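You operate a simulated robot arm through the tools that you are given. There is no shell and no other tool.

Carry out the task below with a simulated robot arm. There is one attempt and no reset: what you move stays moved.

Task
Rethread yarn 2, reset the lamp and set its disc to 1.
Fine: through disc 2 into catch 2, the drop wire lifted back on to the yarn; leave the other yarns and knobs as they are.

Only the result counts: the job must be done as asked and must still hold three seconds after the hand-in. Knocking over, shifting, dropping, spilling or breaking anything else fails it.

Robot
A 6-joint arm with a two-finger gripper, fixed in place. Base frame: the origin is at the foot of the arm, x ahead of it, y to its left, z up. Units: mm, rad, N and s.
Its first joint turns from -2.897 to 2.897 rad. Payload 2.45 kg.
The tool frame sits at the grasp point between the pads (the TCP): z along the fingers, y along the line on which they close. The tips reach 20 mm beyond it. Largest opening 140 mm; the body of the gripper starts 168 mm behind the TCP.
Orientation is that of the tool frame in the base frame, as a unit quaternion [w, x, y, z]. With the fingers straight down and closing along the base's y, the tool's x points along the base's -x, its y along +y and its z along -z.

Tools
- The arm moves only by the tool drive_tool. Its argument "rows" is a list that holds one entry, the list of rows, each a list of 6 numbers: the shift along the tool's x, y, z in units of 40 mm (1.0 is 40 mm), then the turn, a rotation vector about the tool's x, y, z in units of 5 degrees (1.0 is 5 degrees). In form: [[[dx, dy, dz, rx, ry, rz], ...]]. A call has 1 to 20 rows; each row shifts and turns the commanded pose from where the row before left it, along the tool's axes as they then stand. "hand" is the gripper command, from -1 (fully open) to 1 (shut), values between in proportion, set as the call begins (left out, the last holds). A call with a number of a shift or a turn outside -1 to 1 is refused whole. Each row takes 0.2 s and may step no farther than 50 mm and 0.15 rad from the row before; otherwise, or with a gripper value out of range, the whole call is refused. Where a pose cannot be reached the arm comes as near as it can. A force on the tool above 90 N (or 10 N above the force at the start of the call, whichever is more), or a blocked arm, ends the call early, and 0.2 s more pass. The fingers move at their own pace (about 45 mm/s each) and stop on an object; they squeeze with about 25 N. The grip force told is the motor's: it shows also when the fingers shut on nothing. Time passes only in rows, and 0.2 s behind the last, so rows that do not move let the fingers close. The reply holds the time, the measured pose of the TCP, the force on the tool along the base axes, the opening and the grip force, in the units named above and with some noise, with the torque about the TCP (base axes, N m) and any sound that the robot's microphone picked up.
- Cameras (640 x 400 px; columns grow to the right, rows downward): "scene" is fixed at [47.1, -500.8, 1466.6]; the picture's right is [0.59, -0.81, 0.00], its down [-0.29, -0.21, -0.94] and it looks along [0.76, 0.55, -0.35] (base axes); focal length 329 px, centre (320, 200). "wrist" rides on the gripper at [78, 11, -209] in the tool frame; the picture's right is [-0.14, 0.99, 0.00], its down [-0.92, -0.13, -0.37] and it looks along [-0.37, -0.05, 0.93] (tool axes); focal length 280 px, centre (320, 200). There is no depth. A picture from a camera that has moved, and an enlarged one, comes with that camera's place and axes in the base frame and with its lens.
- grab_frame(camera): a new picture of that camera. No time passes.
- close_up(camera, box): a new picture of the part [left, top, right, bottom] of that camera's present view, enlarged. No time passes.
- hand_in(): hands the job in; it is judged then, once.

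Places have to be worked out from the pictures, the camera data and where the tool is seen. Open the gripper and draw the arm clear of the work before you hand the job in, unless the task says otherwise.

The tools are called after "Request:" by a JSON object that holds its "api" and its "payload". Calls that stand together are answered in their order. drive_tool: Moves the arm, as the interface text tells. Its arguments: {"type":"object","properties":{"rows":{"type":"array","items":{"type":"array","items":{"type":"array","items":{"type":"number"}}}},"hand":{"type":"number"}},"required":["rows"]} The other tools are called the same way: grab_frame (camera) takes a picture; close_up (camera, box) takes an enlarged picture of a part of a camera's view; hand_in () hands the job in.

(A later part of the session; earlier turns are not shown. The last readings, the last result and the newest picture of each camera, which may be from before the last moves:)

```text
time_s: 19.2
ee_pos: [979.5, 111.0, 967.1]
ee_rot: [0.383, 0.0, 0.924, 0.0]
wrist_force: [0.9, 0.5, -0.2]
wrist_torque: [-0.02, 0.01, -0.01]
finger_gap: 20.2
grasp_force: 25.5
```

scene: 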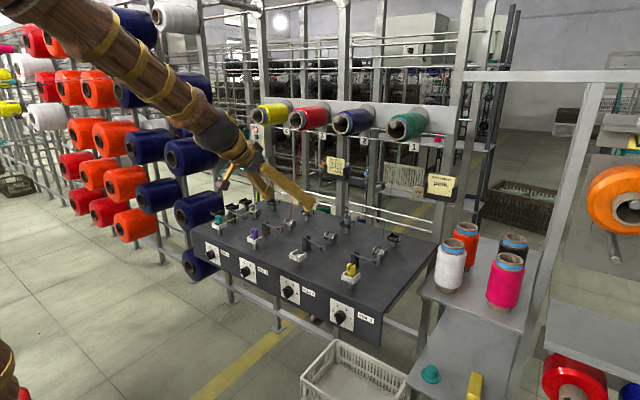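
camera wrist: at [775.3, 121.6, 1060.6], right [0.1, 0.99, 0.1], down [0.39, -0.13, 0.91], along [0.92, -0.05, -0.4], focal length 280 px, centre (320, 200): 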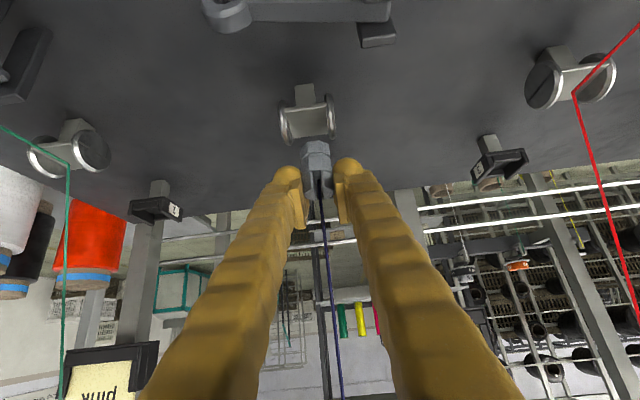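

The disc is now ~1.8 mm to −y of the peg (the arm wandered a little). I correct by −1.8 mm and step in halfway, checking the reading.

Request:
{"api": "drive_tool", "payload": {"rows": [[[0, -0.045, 0, 0, 0, 0], [0, 0, 0, 0, 0, 0]]]}}

Request:
{"api": "drive_tool", "payload": {"rows": [[[0.1, 0, -0.1, 0, 0, 0], [0.1, 0, -0.1, 0, 0, 0], [0, 0, 0, 0, 0, 0]]]}}

Request:
{"api": "close_up", "payload": {"camera": "wrist", "box": [260, 75, 380, 165]}}

Request:
{"api": "close_up", "payload": {"camera": "scene", "box": [295, 205, 359, 245]}}

```text
time_s: 19.8
ee_pos: [978.2, 108.5, 967.9]
ee_rot: [0.382, 0.0, 0.924, 0.0]
wrist_force: [0.5, 1.1, 0.5]
wrist_torque: [0.01, 0.04, -0.01]
finger_gap: 20.2
grasp_force: 25.6
```

```text
time_s: 20.6
ee_pos: [966.4, 109.2, 967.6]
ee_rot: [0.383, 0.0, 0.924, 0.0]
wrist_force: [1.1, 1.0, 0.0]
wrist_torque: [-0.04, 0.05, 0.0]
finger_gap: 20.6
grasp_force: 25.2
```

```text
4.44 times, centred on (320, 120) of wrist
camera zoom: at [763.7, 120.0, 1060.2], right [0.1, 0.99, 0.1], down [0.39, -0.13, 0.91], along [0.92, -0.05, -0.4], focal length 1246 px, centre (320, 556)
```

zoom: 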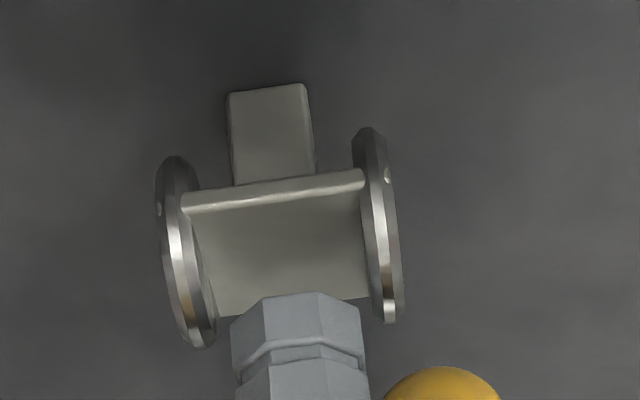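

```text
10.00 times, centred on (327, 225) of scene
camera zoom: at [47.1, -500.8, 1466.6], right [0.59, -0.81, 0.0], down [-0.29, -0.21, -0.94], along [0.76, 0.55, -0.35], focal length 3287 px, centre (250, -50)
```

zoom: 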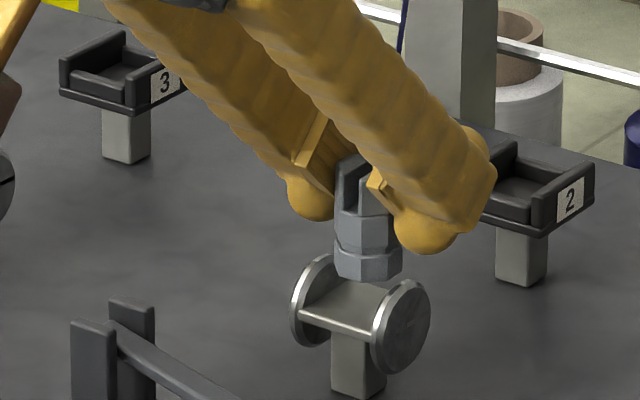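

The peg is entering the gap with ~4 mm clearances on all sides. I continue forward in small steps through the disc.

Request:
{"api": "drive_tool", "payload": {"rows": [[[0.1, 0, -0.1, 0, 0, 0], [0.1, 0, -0.1, 0, 0, 0], [0.04, 0, -0.04, 0, 0, 0], [0, 0, 0, 0, 0, 0]]]}}

Request:
{"api": "close_up", "payload": {"camera": "wrist", "box": [260, 75, 380, 165]}}

Request:
{"api": "close_up", "payload": {"camera": "scene", "box": [295, 205, 359, 245]}}

```text
time_s: 21.6
ee_pos: [952.6, 108.7, 966.7]
ee_rot: [0.383, 0.0, 0.924, 0.0]
wrist_force: [0.1, 0.2, -0.4]
wrist_torque: [0.0, 0.01, -0.03]
finger_gap: 20.4
grasp_force: 25.2
```

```text
4.44 times, centred on (320, 120) of wrist
camera zoom: at [750.0, 119.5, 1059.8], right [0.1, 0.99, 0.1], down [0.39, -0.13, 0.91], along [0.92, -0.05, -0.4], focal length 1246 px, centre (320, 556)
```

zoom: 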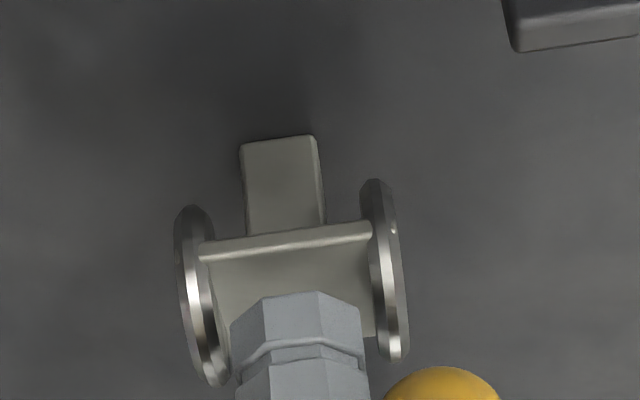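

```text
10.00 times, centred on (327, 225) of scene
camera zoom: at [47.1, -500.8, 1466.6], right [0.59, -0.81, 0.0], down [-0.29, -0.21, -0.94], along [0.76, 0.55, -0.35], focal length 3287 px, centre (250, -50)
```

zoom: 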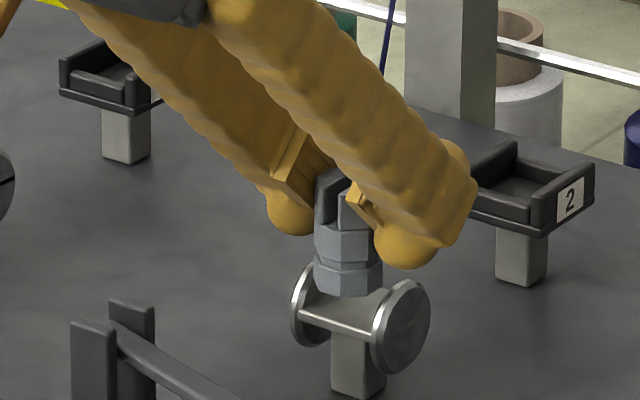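

The peg is centred over the plate, between the flanges. I dip 2 mm more and pull on forward out of the front of the disc.

Request:
{"api": "drive_tool", "payload": {"rows": [[[0.035, 0, 0.035, 0, 0, 0], [0.1, 0, -0.1, 0, 0, 0], [0.15, 0, -0.15, 0, 0, 0], [0.15, 0, -0.15, 0, 0, 0], [0.15, 0, -0.15, 0, 0, 0], [0, 0, 0, 0, 0, 0]]]}}

Request:
{"api": "grab_frame", "payload": {"camera": "wrist"}}

Request:
{"api": "close_up", "payload": {"camera": "scene", "box": [275, 165, 371, 245]}}

```text
time_s: 23.0
ee_pos: [921.2, 108.2, 966.4]
ee_rot: [0.383, 0.0, 0.924, 0.0]
wrist_force: [0.5, 0.5, -0.1]
wrist_torque: [0.03, 0.02, 0.01]
finger_gap: 20.4
grasp_force: 25.5
```

```text
taken
camera wrist: at [718.3, 119.2, 1058.1], right [0.1, 0.99, 0.1], down [0.39, -0.13, 0.91], along [0.92, -0.05, -0.4], focal length 280 px, centre (320, 200)
```

wrist: 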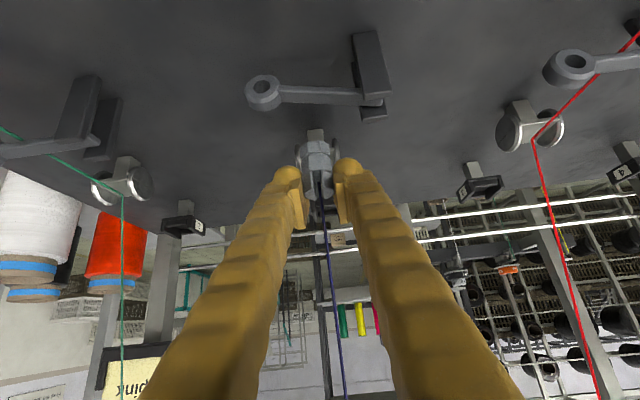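

```text
5.00 times, centred on (323, 205) of scene
camera zoom: at [47.1, -500.8, 1466.6], right [0.59, -0.81, 0.0], down [-0.29, -0.21, -0.94], along [0.76, 0.55, -0.35], focal length 1644 px, centre (305, 175)
```

zoom: 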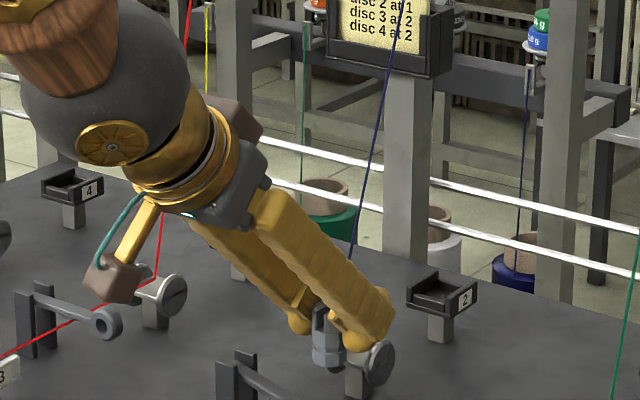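

I inspect the yarn to see whether the disc has caught it.

Request:
{"api": "close_up", "payload": {"camera": "scene", "box": [320, 195, 368, 245]}}

Request:
{"api": "close_up", "payload": {"camera": "wrist", "box": [270, 120, 370, 220]}}

Request:
{"api": "close_up", "payload": {"camera": "scene", "box": [310, 105, 390, 250]}}

```text
8.00 times, centred on (344, 220) of scene
camera zoom: at [47.1, -500.8, 1466.6], right [0.59, -0.81, 0.0], down [-0.29, -0.21, -0.94], along [0.76, 0.55, -0.35], focal length 2630 px, centre (128, 40)
```

zoom: 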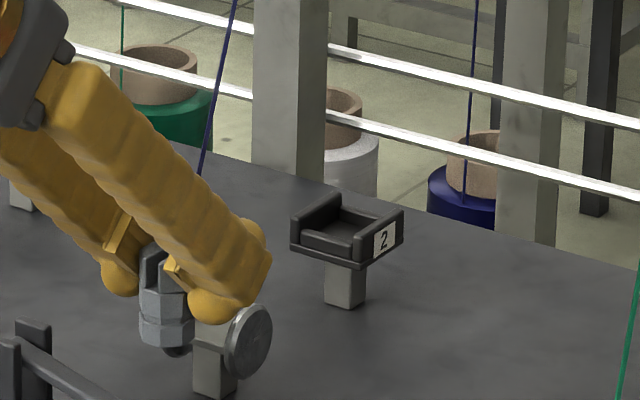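

```text
4.00 times, centred on (320, 170) of wrist
camera zoom: at [718.3, 119.2, 1058.1], right [0.1, 0.99, 0.1], down [0.39, -0.13, 0.91], along [0.92, -0.05, -0.4], focal length 1122 px, centre (320, 320)
```

zoom: 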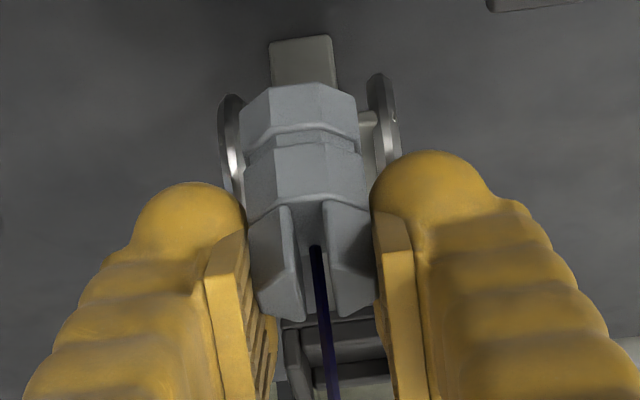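

```text
2.76 times, centred on (350, 178) of scene
camera zoom: at [47.1, -500.8, 1466.6], right [0.59, -0.81, 0.0], down [-0.29, -0.21, -0.94], along [0.76, 0.55, -0.35], focal length 907 px, centre (237, 262)
```

zoom: 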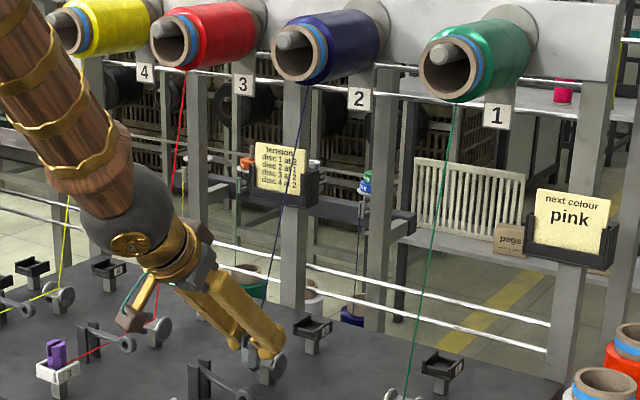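

The yarn still runs straight from cone to peg as far as I can see. I pull the peg a bit further forward at the same height (still clear of the lever at x≈860) and look again.

Request:
{"api": "drive_tool", "payload": {"rows": [[[0.15, 0, -0.15, 0, 0, 0], [0.15, 0, -0.15, 0, 0, 0], [0.15, 0, -0.15, 0, 0, 0], [0, 0, 0, 0, 0, 0]]]}}

Request:
{"api": "close_up", "payload": {"camera": "scene", "box": [290, 165, 386, 255]}}

Request:
{"api": "close_up", "payload": {"camera": "wrist", "box": [220, 50, 420, 240]}}

```text
time_s: 24.0
ee_pos: [898.6, 108.5, 964.8]
ee_rot: [0.383, -0.001, 0.924, 0.0]
wrist_force: [0.0, -0.6, -0.8]
wrist_torque: [0.04, 0.01, -0.01]
finger_gap: 20.4
grasp_force: 25.0
```

```text
4.44 times, centred on (338, 210) of scene
camera zoom: at [47.1, -500.8, 1466.6], right [0.59, -0.81, 0.0], down [-0.29, -0.21, -0.94], along [0.76, 0.55, -0.35], focal length 1461 px, centre (240, 156)
```

zoom: 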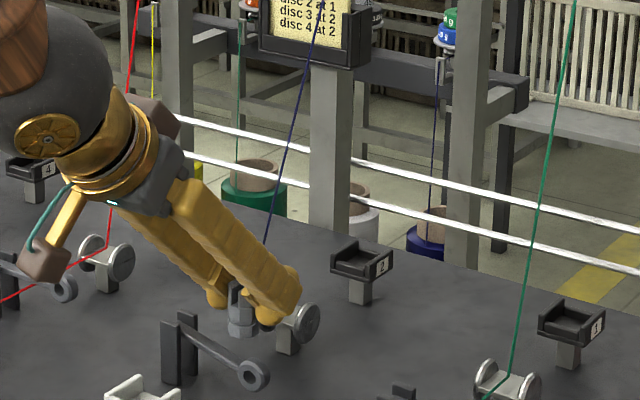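

```text
2.11 times, centred on (320, 145) of wrist
camera zoom: at [694.1, 119.6, 1057.4], right [0.1, 0.99, 0.1], down [0.39, -0.13, 0.91], along [0.92, -0.05, -0.4], focal length 590 px, centre (320, 316)
```

zoom: 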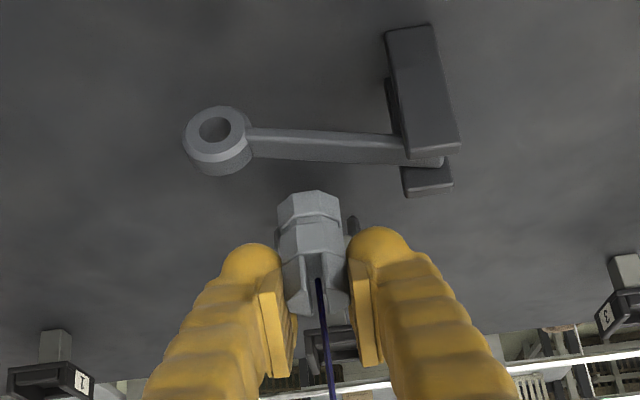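

No bend at the disc is visible yet. I raise the peg 25 mm to pass over the lever, go forward to x≈815 and look at both yarn and catch.

Request:
{"api": "drive_tool", "payload": {"rows": [[[-0.22, 0, -0.22, 0, 0, 0], [-0.22, 0, -0.22, 0, 0, 0], [0.3, 0, -0.3, 0, 0, 0], [0.3, 0, -0.3, 0, 0, 0], [0.3, 0, -0.3, 0, 0, 0], [0.3, 0, -0.3, 0, 0, 0], [0.28, 0, -0.28, 0, 0, 0], [0, 0, 0, 0, 0, 0]]]}}

Request:
{"api": "close_up", "payload": {"camera": "scene", "box": [260, 165, 388, 275]}}

Request:
{"api": "grab_frame", "payload": {"camera": "wrist"}}

```text
time_s: 25.8
ee_pos: [813.9, 108.1, 988.6]
ee_rot: [0.383, 0.0, 0.924, -0.001]
wrist_force: [-0.2, -0.1, -0.8]
wrist_torque: [-0.02, 0.04, 0.0]
finger_gap: 20.5
grasp_force: 24.6
```

```text
3.64 times, centred on (324, 220) of scene
camera zoom: at [47.1, -500.8, 1466.6], right [0.59, -0.81, 0.0], down [-0.29, -0.21, -0.94], along [0.76, 0.55, -0.35], focal length 1195 px, centre (306, 127)
```

zoom: 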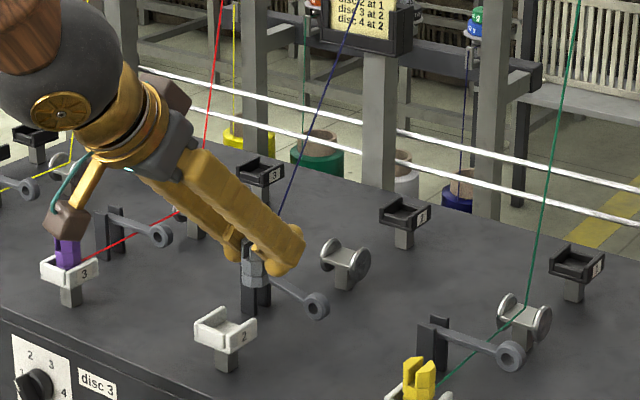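

```text
taken
camera wrist: at [611.0, 119.1, 1082.1], right [0.1, 0.99, 0.1], down [0.39, -0.13, 0.91], along [0.92, -0.05, -0.4], focal length 280 px, centre (320, 200)
```

wrist: 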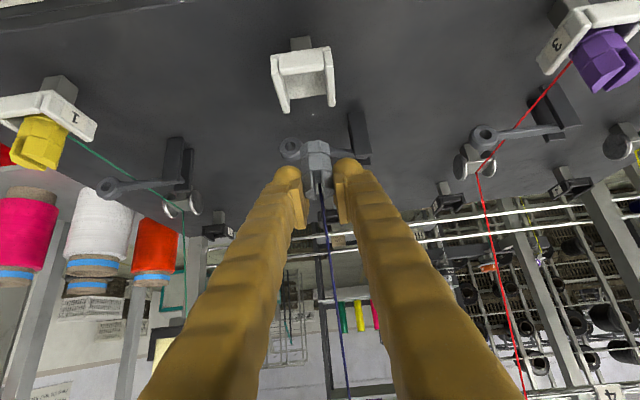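

The yarn still runs straight to the peg, so the disc hasn't caught it. I zoom on the yarn's run (slope, sag, attachment) and on a properly threaded disc to learn what is different.

Request:
{"api": "close_up", "payload": {"camera": "scene", "box": [300, 120, 364, 240]}}

Request:
{"api": "close_up", "payload": {"camera": "wrist", "box": [280, 130, 360, 230]}}

Request:
{"api": "close_up", "payload": {"camera": "wrist", "box": [0, 60, 230, 240]}}

Request:
{"api": "close_up", "payload": {"camera": "scene", "box": [366, 240, 398, 264]}}

Request:
{"api": "close_up", "payload": {"camera": "scene", "box": [276, 214, 308, 238]}}

```text
3.33 times, centred on (332, 180) of scene
camera zoom: at [47.1, -500.8, 1466.6], right [0.59, -0.81, 0.0], down [-0.29, -0.21, -0.94], along [0.76, 0.55, -0.35], focal length 1096 px, centre (280, 267)
```

zoom: 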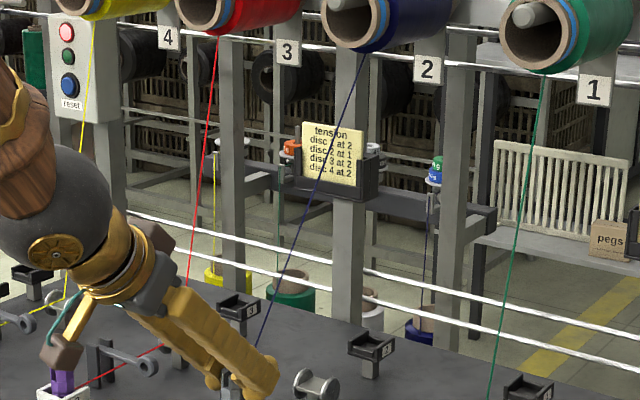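

```text
4.00 times, centred on (320, 180) of wrist
camera zoom: at [611.0, 119.1, 1082.1], right [0.1, 0.99, 0.1], down [0.39, -0.13, 0.91], along [0.92, -0.05, -0.4], focal length 1122 px, centre (320, 280)
```

zoom: 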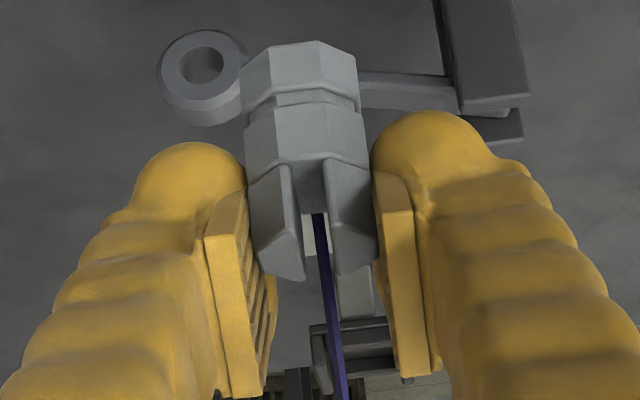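

```text
2.22 times, centred on (115, 150) of wrist
camera zoom: at [611.0, 119.1, 1082.1], right [0.1, 0.99, 0.1], down [0.39, -0.13, 0.91], along [0.92, -0.05, -0.4], focal length 623 px, centre (776, 311)
```

zoom: 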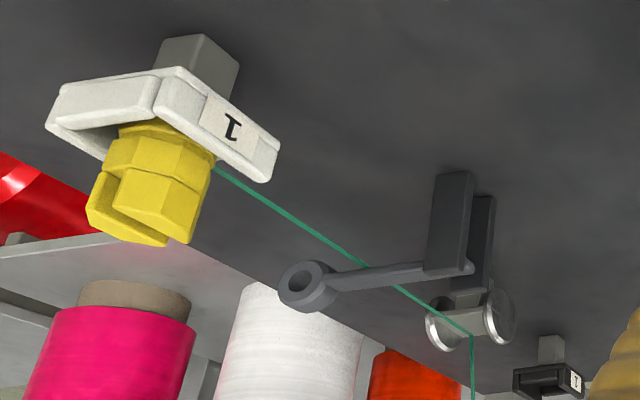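

```text
16.00 times, centred on (382, 252) of scene
camera zoom: at [47.1, -500.8, 1466.6], right [0.59, -0.81, 0.0], down [-0.29, -0.21, -0.94], along [0.76, 0.55, -0.35], focal length 5259 px, centre (-672, -632)
```

zoom: 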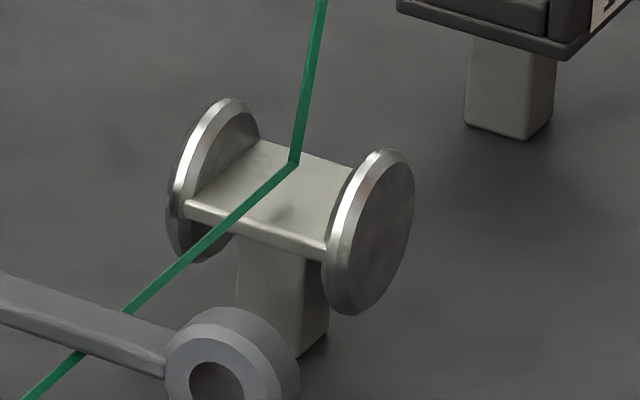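

```text
16.00 times, centred on (292, 226) of scene
camera zoom: at [47.1, -500.8, 1466.6], right [0.59, -0.81, 0.0], down [-0.29, -0.21, -0.94], along [0.76, 0.55, -0.35], focal length 5259 px, centre (768, -216)
```

zoom: 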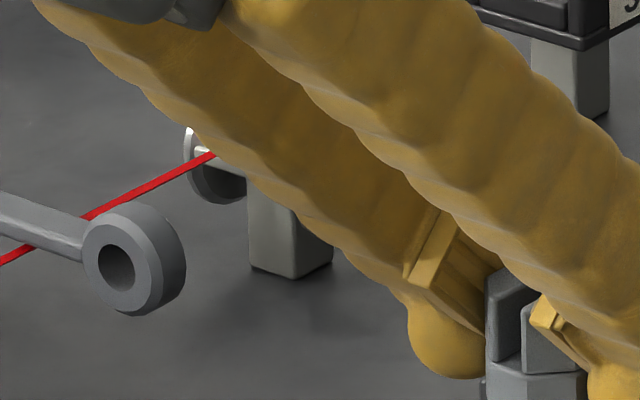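

On a threaded disc the yarn lies only ~6 mm above the plate, so my pass was too high: the fingers limit it because I hold the peg low. I'll set the peg in catch 2, regrip it higher, and redo the pass lower. First I measure the catch.

Request:
{"api": "close_up", "payload": {"camera": "wrist", "box": [250, 30, 370, 130]}}

Request:
{"api": "close_up", "payload": {"camera": "scene", "box": [290, 220, 338, 260]}}

```text
4.00 times, centred on (310, 80) of wrist
camera zoom: at [611.0, 119.1, 1082.1], right [0.1, 0.99, 0.1], down [0.39, -0.13, 0.91], along [0.92, -0.05, -0.4], focal length 1122 px, centre (360, 680)
```

zoom: 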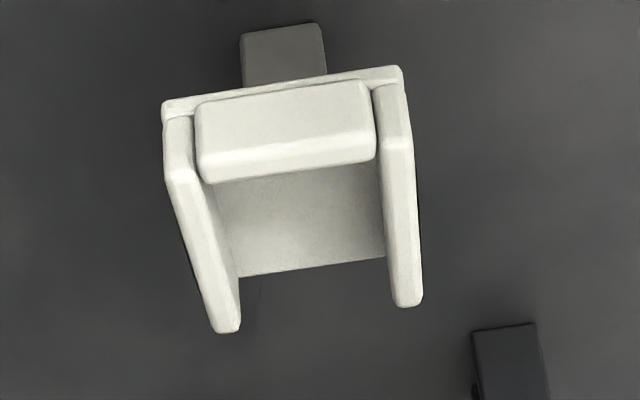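

```text
10.00 times, centred on (314, 240) of scene
camera zoom: at [47.1, -500.8, 1466.6], right [0.59, -0.81, 0.0], down [-0.29, -0.21, -0.94], along [0.76, 0.55, -0.35], focal length 3287 px, centre (380, -200)
```

zoom: 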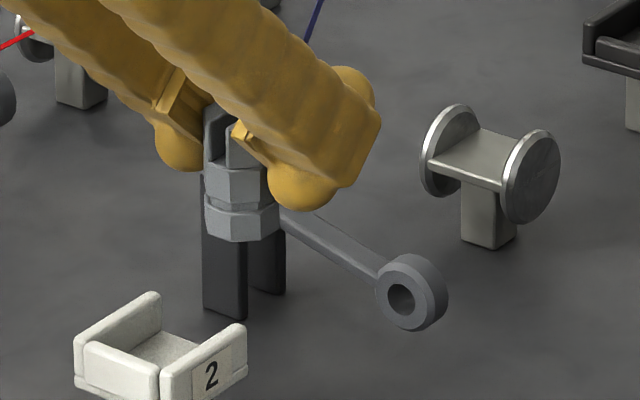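

The catch is at x≈766.5, in line with the TCP in y, wall top ≈926. I move over it and lower to ~10 mm above seating.

Request:
{"api": "drive_tool", "payload": {"rows": [[[0.28, 0, -0.28, 0, 0, 0], [0.28, 0, -0.28, 0, 0, 0], [0.28, 0, -0.28, 0, 0, 0], [0.14, 0, 0.14, 0, 0, 0], [0.14, 0, 0.14, 0, 0, 0], [0.14, 0, 0.14, 0, 0, 0], [0, 0, 0, 0, 0, 0], [0, 0, 0, 0, 0, 0]]]}}

Request:
{"api": "close_up", "payload": {"camera": "wrist", "box": [250, 90, 390, 220]}}

Request:
{"api": "close_up", "payload": {"camera": "scene", "box": [270, 220, 334, 270]}}

```text
time_s: 27.6
ee_pos: [766.1, 108.6, 966.3]
ee_rot: [0.383, -0.001, 0.924, 0.001]
wrist_force: [19.9, -0.5, 5.3]
wrist_torque: [0.0, -0.63, 0.0]
finger_gap: 20.7
grasp_force: 24.8
```

```text
3.08 times, centred on (320, 155) of wrist
camera zoom: at [563.5, 118.6, 1058.5], right [0.1, 0.99, 0.1], down [0.39, -0.13, 0.91], along [0.92, -0.05, -0.4], focal length 863 px, centre (320, 338)
```

zoom: 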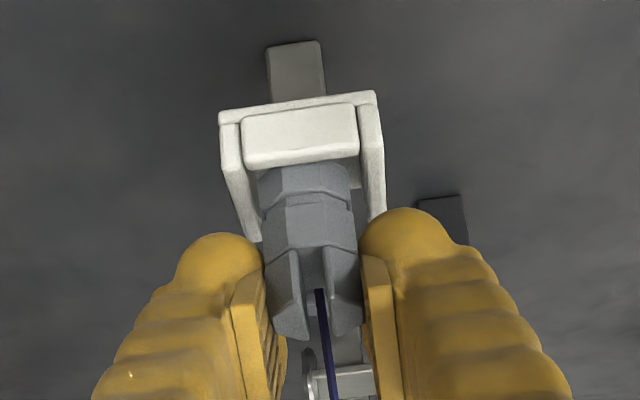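

```text
8.00 times, centred on (302, 245) of scene
camera zoom: at [47.1, -500.8, 1466.6], right [0.59, -0.81, 0.0], down [-0.29, -0.21, -0.94], along [0.76, 0.55, -0.35], focal length 2630 px, centre (464, -160)
```

zoom: 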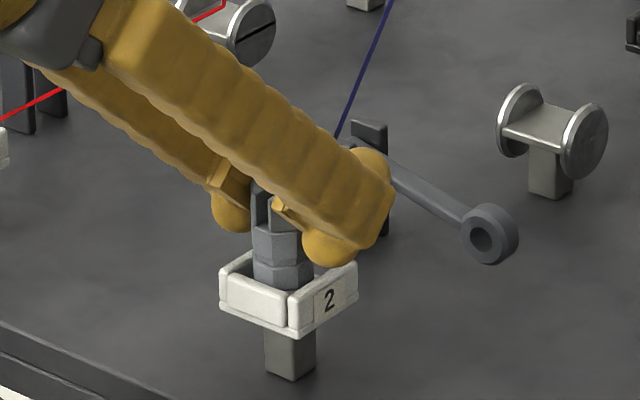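

A +20 N x-force about 32 mm below the TCP shows the peg's foot is touching the catch's front wall. I shift +4 mm in x and recheck.

Request:
{"api": "drive_tool", "payload": {"rows": [[[-0.07, 0, 0.07, 0, 0, 0], [0, 0, 0, 0, 0, 0]]]}}

Request:
{"api": "close_up", "payload": {"camera": "wrist", "box": [250, 90, 390, 220]}}

```text
time_s: 28.2
ee_pos: [769.3, 107.4, 965.9]
ee_rot: [0.382, 0.0, 0.924, 0.0]
wrist_force: [-0.9, 0.1, -0.7]
wrist_torque: [0.01, 0.0, -0.01]
finger_gap: 20.4
grasp_force: 24.8
```

```text
3.08 times, centred on (320, 155) of wrist
camera zoom: at [566.6, 118.9, 1058.5], right [0.1, 0.99, 0.1], down [0.39, -0.13, 0.91], along [0.92, -0.05, -0.4], focal length 863 px, centre (320, 338)
```

zoom: 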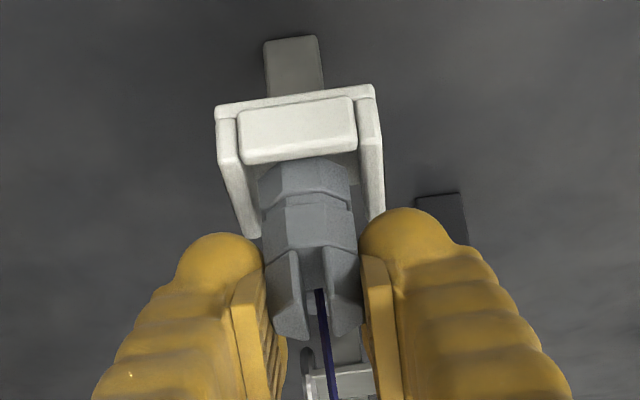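

Clear now and centred. I lower the last ~10 mm in small steps until it seats.

Request:
{"api": "drive_tool", "payload": {"rows": [[[0.07, 0.01, 0.07, 0, 0, 0], [0.07, 0, 0.07, 0, 0, 0], [0, 0, 0, 0, 0, 0]]]}}

Request:
{"api": "drive_tool", "payload": {"rows": [[[0.035, 0, 0.035, 0, 0, 0], [0, 0, 0, 0, 0, 0]]]}}

Request:
{"api": "close_up", "payload": {"camera": "scene", "box": [270, 220, 334, 270]}}

```text
time_s: 29.0
ee_pos: [769.2, 108.2, 958.0]
ee_rot: [0.382, 0.0, 0.924, -0.001]
wrist_force: [-0.3, -0.1, 0.5]
wrist_torque: [-0.02, 0.01, 0.03]
finger_gap: 20.4
grasp_force: 25.2
```

```text
time_s: 29.6
ee_pos: [769.8, 108.6, 955.8]
ee_rot: [0.383, 0.0, 0.924, 0.0]
wrist_force: [-0.4, 0.2, 0.8]
wrist_torque: [-0.03, -0.01, 0.03]
finger_gap: 20.7
grasp_force: 24.5
```

```text
8.00 times, centred on (302, 245) of scene
camera zoom: at [47.1, -500.8, 1466.6], right [0.59, -0.81, 0.0], down [-0.29, -0.21, -0.94], along [0.76, 0.55, -0.35], focal length 2630 px, centre (464, -160)
```

zoom: 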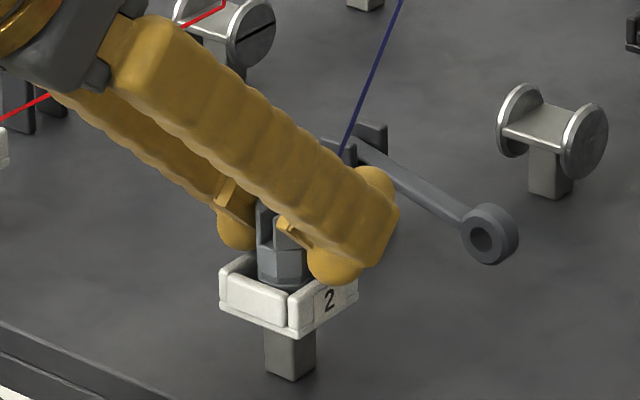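

Nearly seated. I lower another 1.5 mm to feel the floor.

Request:
{"api": "drive_tool", "payload": {"rows": [[[0.026, 0, 0.026, 0, 0, 0], [0, 0, 0, 0, 0, 0]]]}}

```text
time_s: 30.2
ee_pos: [771.8, 107.8, 954.4]
ee_rot: [0.383, 0.0, 0.924, 0.0]
wrist_force: [-0.2, 0.8, 4.5]
wrist_torque: [0.01, 0.08, -0.02]
finger_gap: 20.3
grasp_force: 25.2
```

A 4.5 N upward force: the peg is seated. I open to ~50 mm, raise 7 mm and regrip higher on the peg.

Request:
{"api": "drive_tool", "payload": {"rows": [[[0, 0, 0, 0, 0, 0], [0, 0, 0, 0, 0, 0], [-0.062, 0, -0.062, 0, 0, 0], [-0.062, 0, -0.062, 0, 0, 0], [0, 0, 0, 0, 0, 0]]], "hand": 0.28}}

Request:
{"api": "close_up", "payload": {"camera": "wrist", "box": [230, 90, 410, 220]}}

Request:
{"api": "close_up", "payload": {"camera": "scene", "box": [270, 170, 370, 270]}}

```text
time_s: 31.4
ee_pos: [770.6, 107.6, 961.1]
ee_rot: [0.382, 0.0, 0.924, 0.0]
wrist_force: [-0.6, -0.4, 0.0]
wrist_torque: [-0.01, 0.0, -0.02]
finger_gap: 50.1
grasp_force: 0.2
```

```text
3.08 times, centred on (320, 155) of wrist
camera zoom: at [566.8, 118.5, 1054.0], right [0.1, 0.99, 0.1], down [0.39, -0.13, 0.91], along [0.92, -0.05, -0.4], focal length 863 px, centre (320, 338)
```

zoom: 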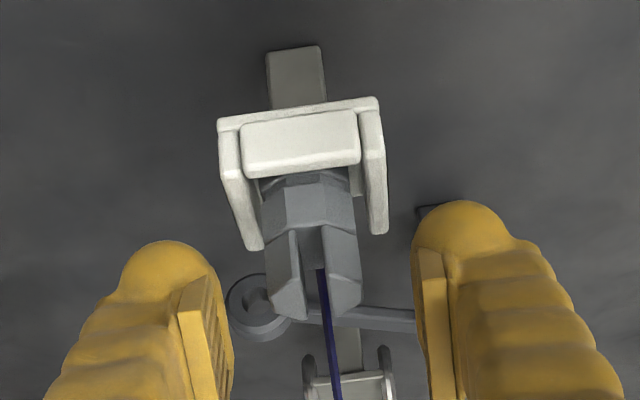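

```text
4.00 times, centred on (320, 220) of scene
camera zoom: at [47.1, -500.8, 1466.6], right [0.59, -0.81, 0.0], down [-0.29, -0.21, -0.94], along [0.76, 0.55, -0.35], focal length 1315 px, centre (320, 120)
```

zoom: 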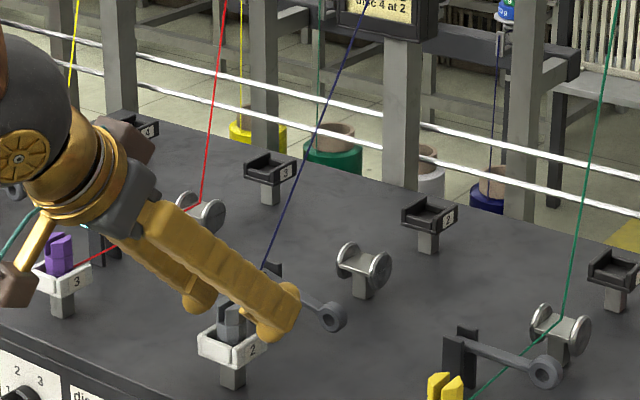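

The yarn bypasses the disc when taken straight to the catch, so the lower pass is required. The pads now overlap the top ~15 mm of the peg; I close on it.

Request:
{"api": "drive_tool", "payload": {"rows": [[[0, -0.015, 0, 0, 0, 0], [0, 0, 0, 0, 0, 0], [0, 0, 0, 0, 0, 0], [0, 0, 0, 0, 0, 0]]], "hand": 1}}

Request:
{"api": "close_up", "payload": {"camera": "wrist", "box": [230, 90, 410, 220]}}

```text
time_s: 32.4
ee_pos: [770.3, 107.4, 961.3]
ee_rot: [0.383, 0.001, 0.924, -0.001]
wrist_force: [-0.5, -0.6, 0.7]
wrist_torque: [0.03, 0.01, -0.02]
finger_gap: 20.7
grasp_force: 24.8
```

```text
3.08 times, centred on (320, 155) of wrist
camera zoom: at [566.7, 118.2, 1054.1], right [0.1, 0.99, 0.1], down [0.39, -0.13, 0.91], along [0.92, -0.05, -0.4], focal length 863 px, centre (320, 338)
```

zoom: 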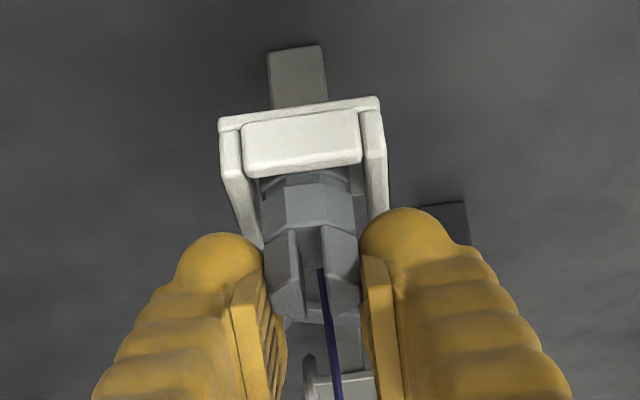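

Regripped ~6.5 mm higher. I lift, carry the peg back high over lever and disc to x≈1000, behind the disc.

Request:
{"api": "drive_tool", "payload": {"rows": [[[-0.2, 0, -0.2, 0, 0, 0], [-0.3, 0, -0.3, 0, 0, 0], [-0.37, 0, -0.37, 0, 0, 0], [-0.6, 0, 0.6, 0, 0, 0], [-0.6, 0, 0.6, 0, 0, 0], [-0.6, 0, 0.6, 0, 0, 0], [-0.6, 0, 0.6, 0, 0, 0], [-0.6, 0, 0.6, 0, 0, 0], [-0.6, 0, 0.6, 0, 0, 0], [-0.47, 0, 0.47, 0, 0, 0], [0, 0, 0, 0, 0, 0], [0, 0, 0, 0, 0, 0]]]}}

Request:
{"api": "grab_frame", "payload": {"camera": "wrist"}}

Request:
{"api": "close_up", "payload": {"camera": "wrist", "box": [255, 20, 385, 110]}}

Request:
{"api": "close_up", "payload": {"camera": "scene", "box": [295, 185, 375, 245]}}

```text
time_s: 35.0
ee_pos: [999.6, 106.6, 1010.7]
ee_rot: [0.383, 0.0, 0.924, 0.001]
wrist_force: [0.6, -0.1, 0.7]
wrist_torque: [0.04, -0.02, 0.0]
finger_gap: 20.4
grasp_force: 24.5
```

```text
taken
camera wrist: at [796.4, 118.1, 1104.3], right [0.1, 0.99, 0.1], down [0.39, -0.13, 0.91], along [0.92, -0.05, -0.4], focal length 280 px, centre (320, 200)
```

wrist: 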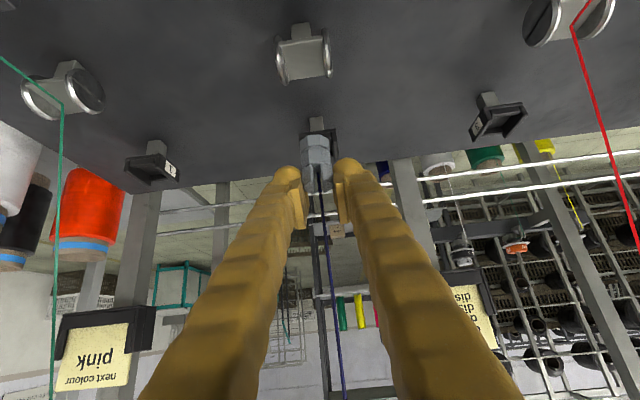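

```text
4.44 times, centred on (320, 65) of wrist
camera zoom: at [796.4, 118.1, 1104.3], right [0.1, 0.99, 0.1], down [0.39, -0.13, 0.91], along [0.92, -0.05, -0.4], focal length 1246 px, centre (320, 800)
```

zoom: 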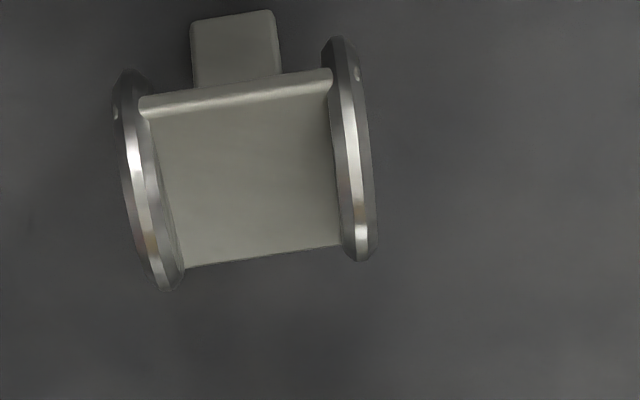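

```text
6.67 times, centred on (335, 215) of scene
camera zoom: at [47.1, -500.8, 1466.6], right [0.59, -0.81, 0.0], down [-0.29, -0.21, -0.94], along [0.76, 0.55, -0.35], focal length 2191 px, centre (220, 100)
```

zoom: 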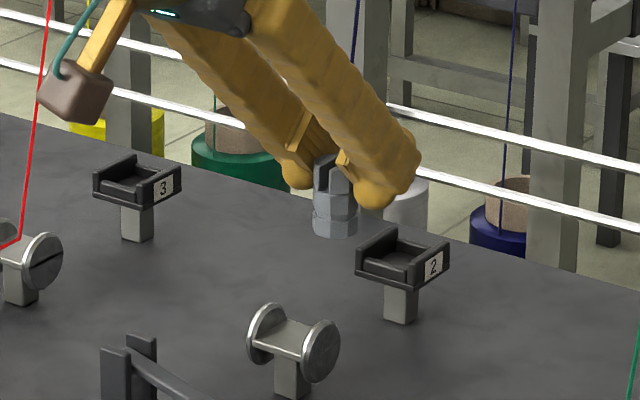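

The disc is +1.6 mm off; I correct, lower to TCP z≈966 behind the disc and move up close to it, then recheck alignment.

Request:
{"api": "drive_tool", "payload": {"rows": [[[0.26, 0.04, 0.26, 0, 0, 0], [0.26, 0, 0.26, 0, 0, 0], [0.26, 0, 0.26, 0, 0, 0], [0.12, 0, -0.12, 0, 0, 0], [0.12, 0, -0.12, 0, 0, 0], [0.12, 0, -0.12, 0, 0, 0], [0, 0, 0, 0, 0, 0], [0, 0, 0, 0, 0, 0]]]}}

Request:
{"api": "close_up", "payload": {"camera": "wrist", "box": [260, 75, 380, 165]}}

Request:
{"api": "close_up", "payload": {"camera": "scene", "box": [295, 205, 359, 245]}}

```text
time_s: 36.8
ee_pos: [980.2, 109.0, 965.3]
ee_rot: [0.382, 0.0, 0.924, 0.0]
wrist_force: [0.0, 0.1, -1.0]
wrist_torque: [-0.01, 0.0, 0.01]
finger_gap: 20.6
grasp_force: 25.0
```

```text
4.44 times, centred on (320, 120) of wrist
camera zoom: at [777.4, 119.1, 1058.7], right [0.1, 0.99, 0.1], down [0.39, -0.13, 0.91], along [0.92, -0.05, -0.4], focal length 1246 px, centre (320, 556)
```

zoom: 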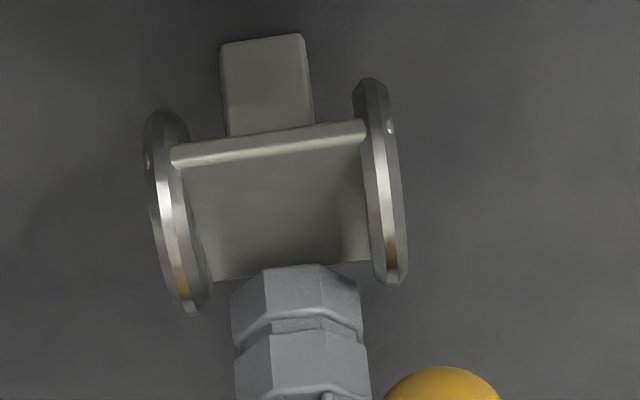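

```text
10.00 times, centred on (327, 225) of scene
camera zoom: at [47.1, -500.8, 1466.6], right [0.59, -0.81, 0.0], down [-0.29, -0.21, -0.94], along [0.76, 0.55, -0.35], focal length 3287 px, centre (250, -50)
```

zoom: 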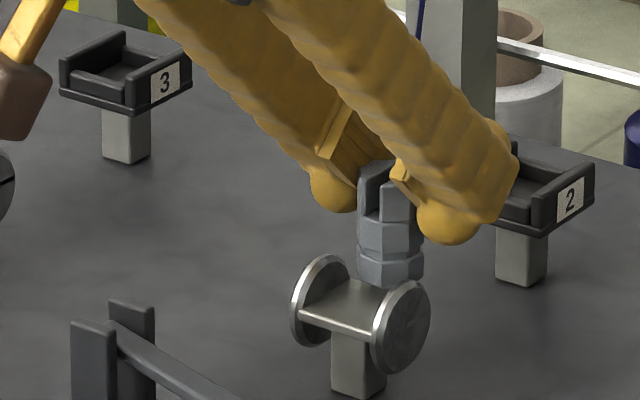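

Laterally aligned within 0.3 mm; the peg's bottom is about level with the plate's top. I raise 2.5 mm and move slowly through the gap, watching force.

Request:
{"api": "drive_tool", "payload": {"rows": [[[-0.044, 0, -0.044, 0, 0, 0], [0.08, 0, -0.08, 0, 0, 0], [0.08, 0, -0.08, 0, 0, 0], [0, 0, 0, 0, 0, 0]]]}}

Request:
{"api": "close_up", "payload": {"camera": "wrist", "box": [260, 75, 380, 165]}}

Request:
{"api": "close_up", "payload": {"camera": "scene", "box": [305, 210, 345, 240]}}

```text
time_s: 37.8
ee_pos: [970.3, 109.0, 969.9]
ee_rot: [0.383, -0.001, 0.924, 0.001]
wrist_force: [-0.6, -0.7, 0.4]
wrist_torque: [0.01, 0.02, -0.01]
finger_gap: 20.4
grasp_force: 24.5
```

```text
4.44 times, centred on (320, 120) of wrist
camera zoom: at [767.1, 119.8, 1062.8], right [0.1, 0.99, 0.1], down [0.39, -0.13, 0.91], along [0.92, -0.05, -0.4], focal length 1246 px, centre (320, 556)
```

zoom: 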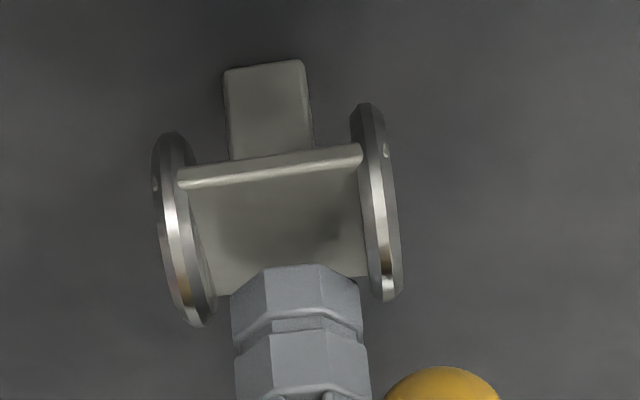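

```text
13.33 times, centred on (325, 225) of scene
camera zoom: at [47.1, -500.8, 1466.6], right [0.59, -0.81, 0.0], down [-0.29, -0.21, -0.94], along [0.76, 0.55, -0.35], focal length 4383 px, centre (253, -133)
```

zoom: 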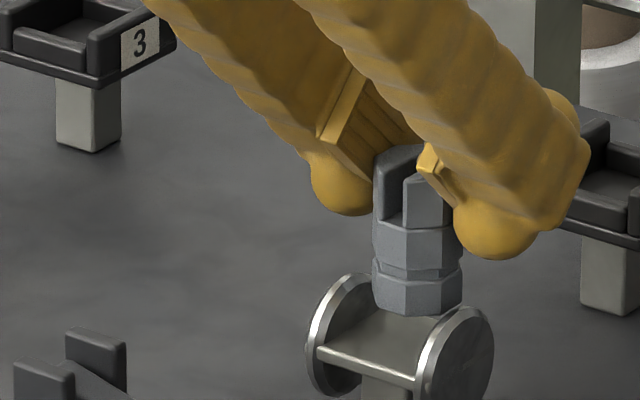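

The peg is sliding into the gap cleanly. I go on to the disc's centre, then lower gently there.

Request:
{"api": "drive_tool", "payload": {"rows": [[[0.1, 0, -0.1, 0, 0, 0], [0.1, 0, -0.1, 0, 0, 0], [0.12, 0, -0.12, 0, 0, 0], [0, 0, 0, 0, 0, 0]]]}}

Request:
{"api": "close_up", "payload": {"camera": "scene", "box": [305, 210, 345, 240]}}

Request:
{"api": "close_up", "payload": {"camera": "wrist", "box": [260, 95, 380, 185]}}

```text
time_s: 38.8
ee_pos: [952.3, 108.7, 969.9]
ee_rot: [0.382, 0.001, 0.924, 0.0]
wrist_force: [0.1, -0.7, 0.6]
wrist_torque: [0.02, -0.02, 0.02]
finger_gap: 20.3
grasp_force: 25.4
```

```text
13.33 times, centred on (325, 225) of scene
camera zoom: at [47.1, -500.8, 1466.6], right [0.59, -0.81, 0.0], down [-0.29, -0.21, -0.94], along [0.76, 0.55, -0.35], focal length 4383 px, centre (253, -133)
```

zoom: 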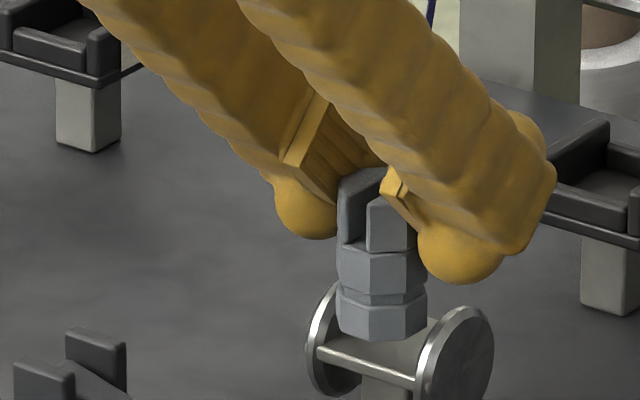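

```text
4.44 times, centred on (320, 140) of wrist
camera zoom: at [749.1, 119.2, 1062.7], right [0.1, 0.99, 0.1], down [0.39, -0.13, 0.91], along [0.92, -0.05, -0.4], focal length 1246 px, centre (320, 467)
```

zoom: 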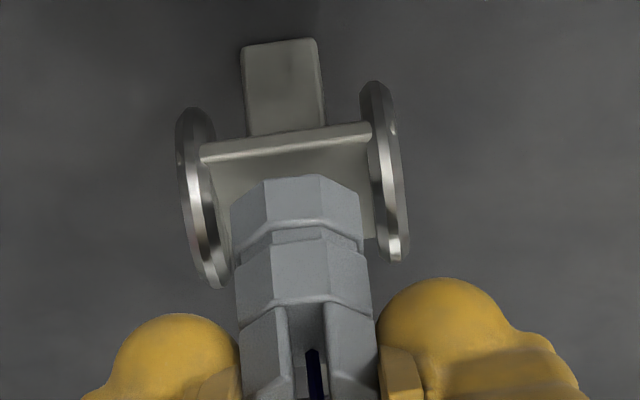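

About 5 mm of room remains below the peg and 6 mm below the fingers. I lower 3.5 mm here, then draw forward out of the disc.

Request:
{"api": "drive_tool", "payload": {"rows": [[[0.062, 0, 0.062, 0, 0, 0], [0, 0, 0, 0, 0, 0]]]}}

Request:
{"api": "close_up", "payload": {"camera": "scene", "box": [305, 180, 365, 240]}}

```text
time_s: 39.4
ee_pos: [951.9, 108.8, 966.0]
ee_rot: [0.382, 0.0, 0.924, 0.001]
wrist_force: [-0.5, 0.6, -0.2]
wrist_torque: [0.01, 0.01, 0.0]
finger_gap: 20.6
grasp_force: 25.3
```

```text
6.67 times, centred on (335, 210) of scene
camera zoom: at [47.1, -500.8, 1466.6], right [0.59, -0.81, 0.0], down [-0.29, -0.21, -0.94], along [0.76, 0.55, -0.35], focal length 2191 px, centre (220, 133)
```

zoom: 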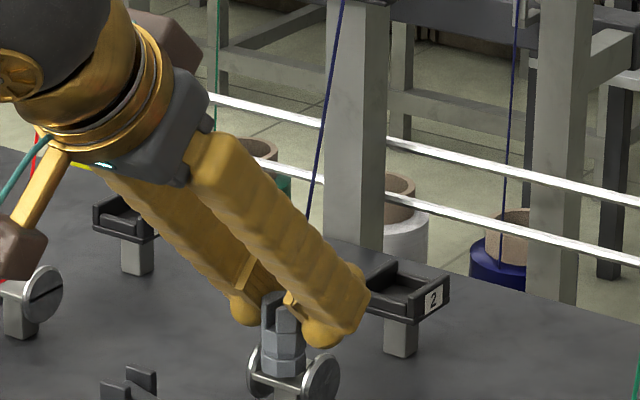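

No contact. I draw the peg slowly forward out of the disc at this height and look for the yarn bending at it.

Request:
{"api": "drive_tool", "payload": {"rows": [[[0.1, 0, -0.1, 0, 0, 0], [0.1, 0, -0.1, 0, 0, 0], [0.13, 0, -0.13, 0, 0, 0], [0.16, 0, -0.16, 0, 0, 0], [0.16, 0, -0.16, 0, 0, 0], [0.16, 0, -0.16, 0, 0, 0], [0, 0, 0, 0, 0, 0]]]}}

Request:
{"api": "close_up", "payload": {"camera": "scene", "box": [285, 170, 365, 250]}}

Request:
{"api": "close_up", "payload": {"camera": "wrist", "box": [250, 95, 390, 215]}}

```text
time_s: 41.0
ee_pos: [907.3, 109.5, 965.1]
ee_rot: [0.382, 0.0, 0.924, 0.001]
wrist_force: [0.2, 0.2, 0.1]
wrist_torque: [-0.02, 0.0, 0.0]
finger_gap: 20.3
grasp_force: 24.5
```

```text
5.00 times, centred on (325, 210) of scene
camera zoom: at [47.1, -500.8, 1466.6], right [0.59, -0.81, 0.0], down [-0.29, -0.21, -0.94], along [0.76, 0.55, -0.35], focal length 1644 px, centre (295, 150)
```

zoom: 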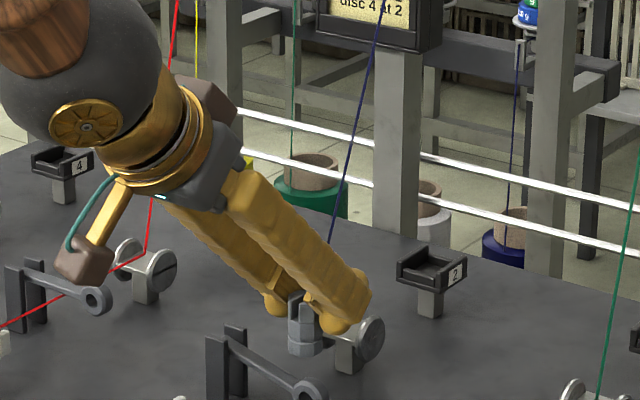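

```text
3.33 times, centred on (320, 155) of wrist
camera zoom: at [703.6, 120.4, 1058.2], right [0.1, 0.99, 0.1], down [0.39, -0.13, 0.91], along [0.92, -0.05, -0.4], focal length 935 px, centre (320, 350)
```

zoom: 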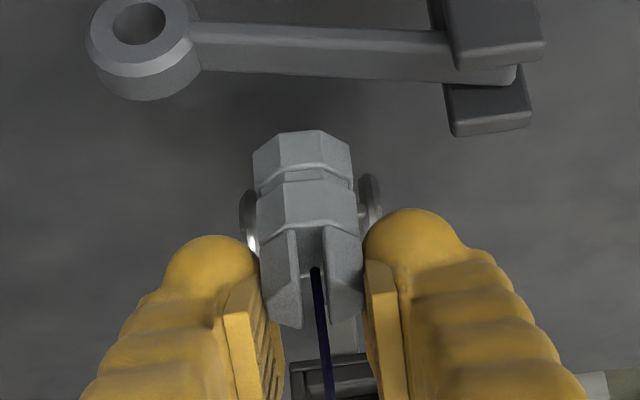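

Still straight to the peg. Perhaps the routing is only settled when the peg is seated after a low pass, so I carry it forward as low as is safe over the lever (+8 mm) to the catch and seat it.

Request:
{"api": "drive_tool", "payload": {"rows": [[[-0.14, -0.01, -0.14, 0, 0, 0], [0.3, 0, -0.3, 0, 0, 0], [0.3, 0, -0.3, 0, 0, 0], [0.3, 0, -0.3, 0, 0, 0], [0.3, 0, -0.3, 0, 0, 0], [0.3, 0, -0.3, 0, 0, 0], [0.3, 0, -0.3, 0, 0, 0], [0.3, 0, -0.3, 0, 0, 0], [0.3, 0, -0.3, 0, 0, 0], [0, 0, 0, 0, 0, 0]]]}}

Request:
{"api": "close_up", "payload": {"camera": "wrist", "box": [250, 90, 390, 220]}}

Request:
{"api": "close_up", "payload": {"camera": "scene", "box": [260, 165, 360, 265]}}

```text
time_s: 43.2
ee_pos: [770.4, 108.7, 972.4]
ee_rot: [0.383, -0.001, 0.924, 0.0]
wrist_force: [-0.5, -1.1, -0.4]
wrist_torque: [-0.01, 0.01, 0.03]
finger_gap: 20.4
grasp_force: 24.8
```

```text
3.08 times, centred on (320, 155) of wrist
camera zoom: at [567.4, 119.6, 1065.8], right [0.1, 0.99, 0.1], down [0.39, -0.13, 0.91], along [0.92, -0.05, -0.4], focal length 863 px, centre (320, 338)
```

zoom: 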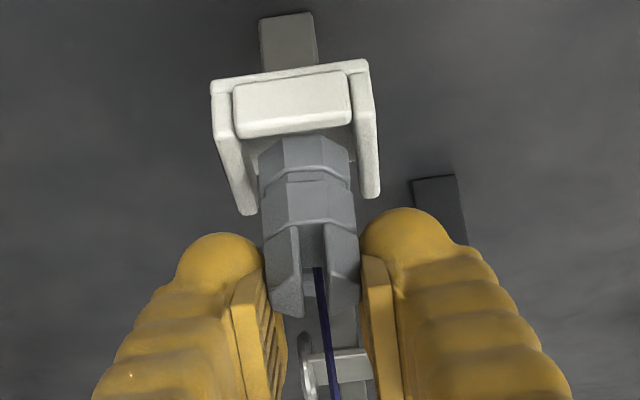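

```text
4.00 times, centred on (310, 215) of scene
camera zoom: at [47.1, -500.8, 1466.6], right [0.59, -0.81, 0.0], down [-0.29, -0.21, -0.94], along [0.76, 0.55, -0.35], focal length 1315 px, centre (360, 140)
```

zoom: 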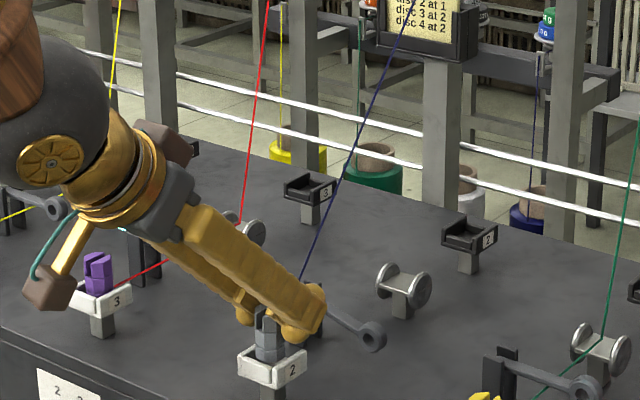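

I lower to seat it in the catch (floor expected at TCP z≈961).

Request:
{"api": "drive_tool", "payload": {"rows": [[[0.07, -0.012, 0.07, 0, 0, 0], [0.07, 0, 0.07, 0, 0, 0], [0.05, 0, 0.05, 0, 0, 0], [0.02, 0, 0.02, 0, 0, 0], [0, 0, 0, 0, 0, 0]]]}}

Request:
{"api": "close_up", "payload": {"camera": "scene", "box": [260, 165, 360, 265]}}

```text
time_s: 44.4
ee_pos: [770.8, 108.3, 960.9]
ee_rot: [0.383, 0.0, 0.924, 0.0]
wrist_force: [-0.2, 1.5, 4.0]
wrist_torque: [-0.02, 0.01, -0.02]
finger_gap: 20.5
grasp_force: 25.7
```

```text
4.00 times, centred on (310, 215) of scene
camera zoom: at [47.1, -500.8, 1466.6], right [0.59, -0.81, 0.0], down [-0.29, -0.21, -0.94], along [0.76, 0.55, -0.35], focal length 1315 px, centre (360, 140)
```

zoom: 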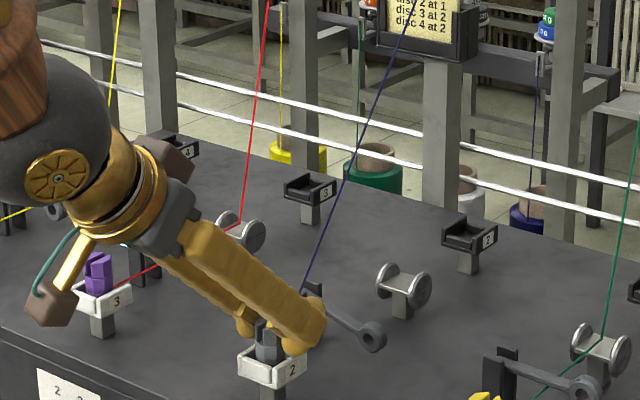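

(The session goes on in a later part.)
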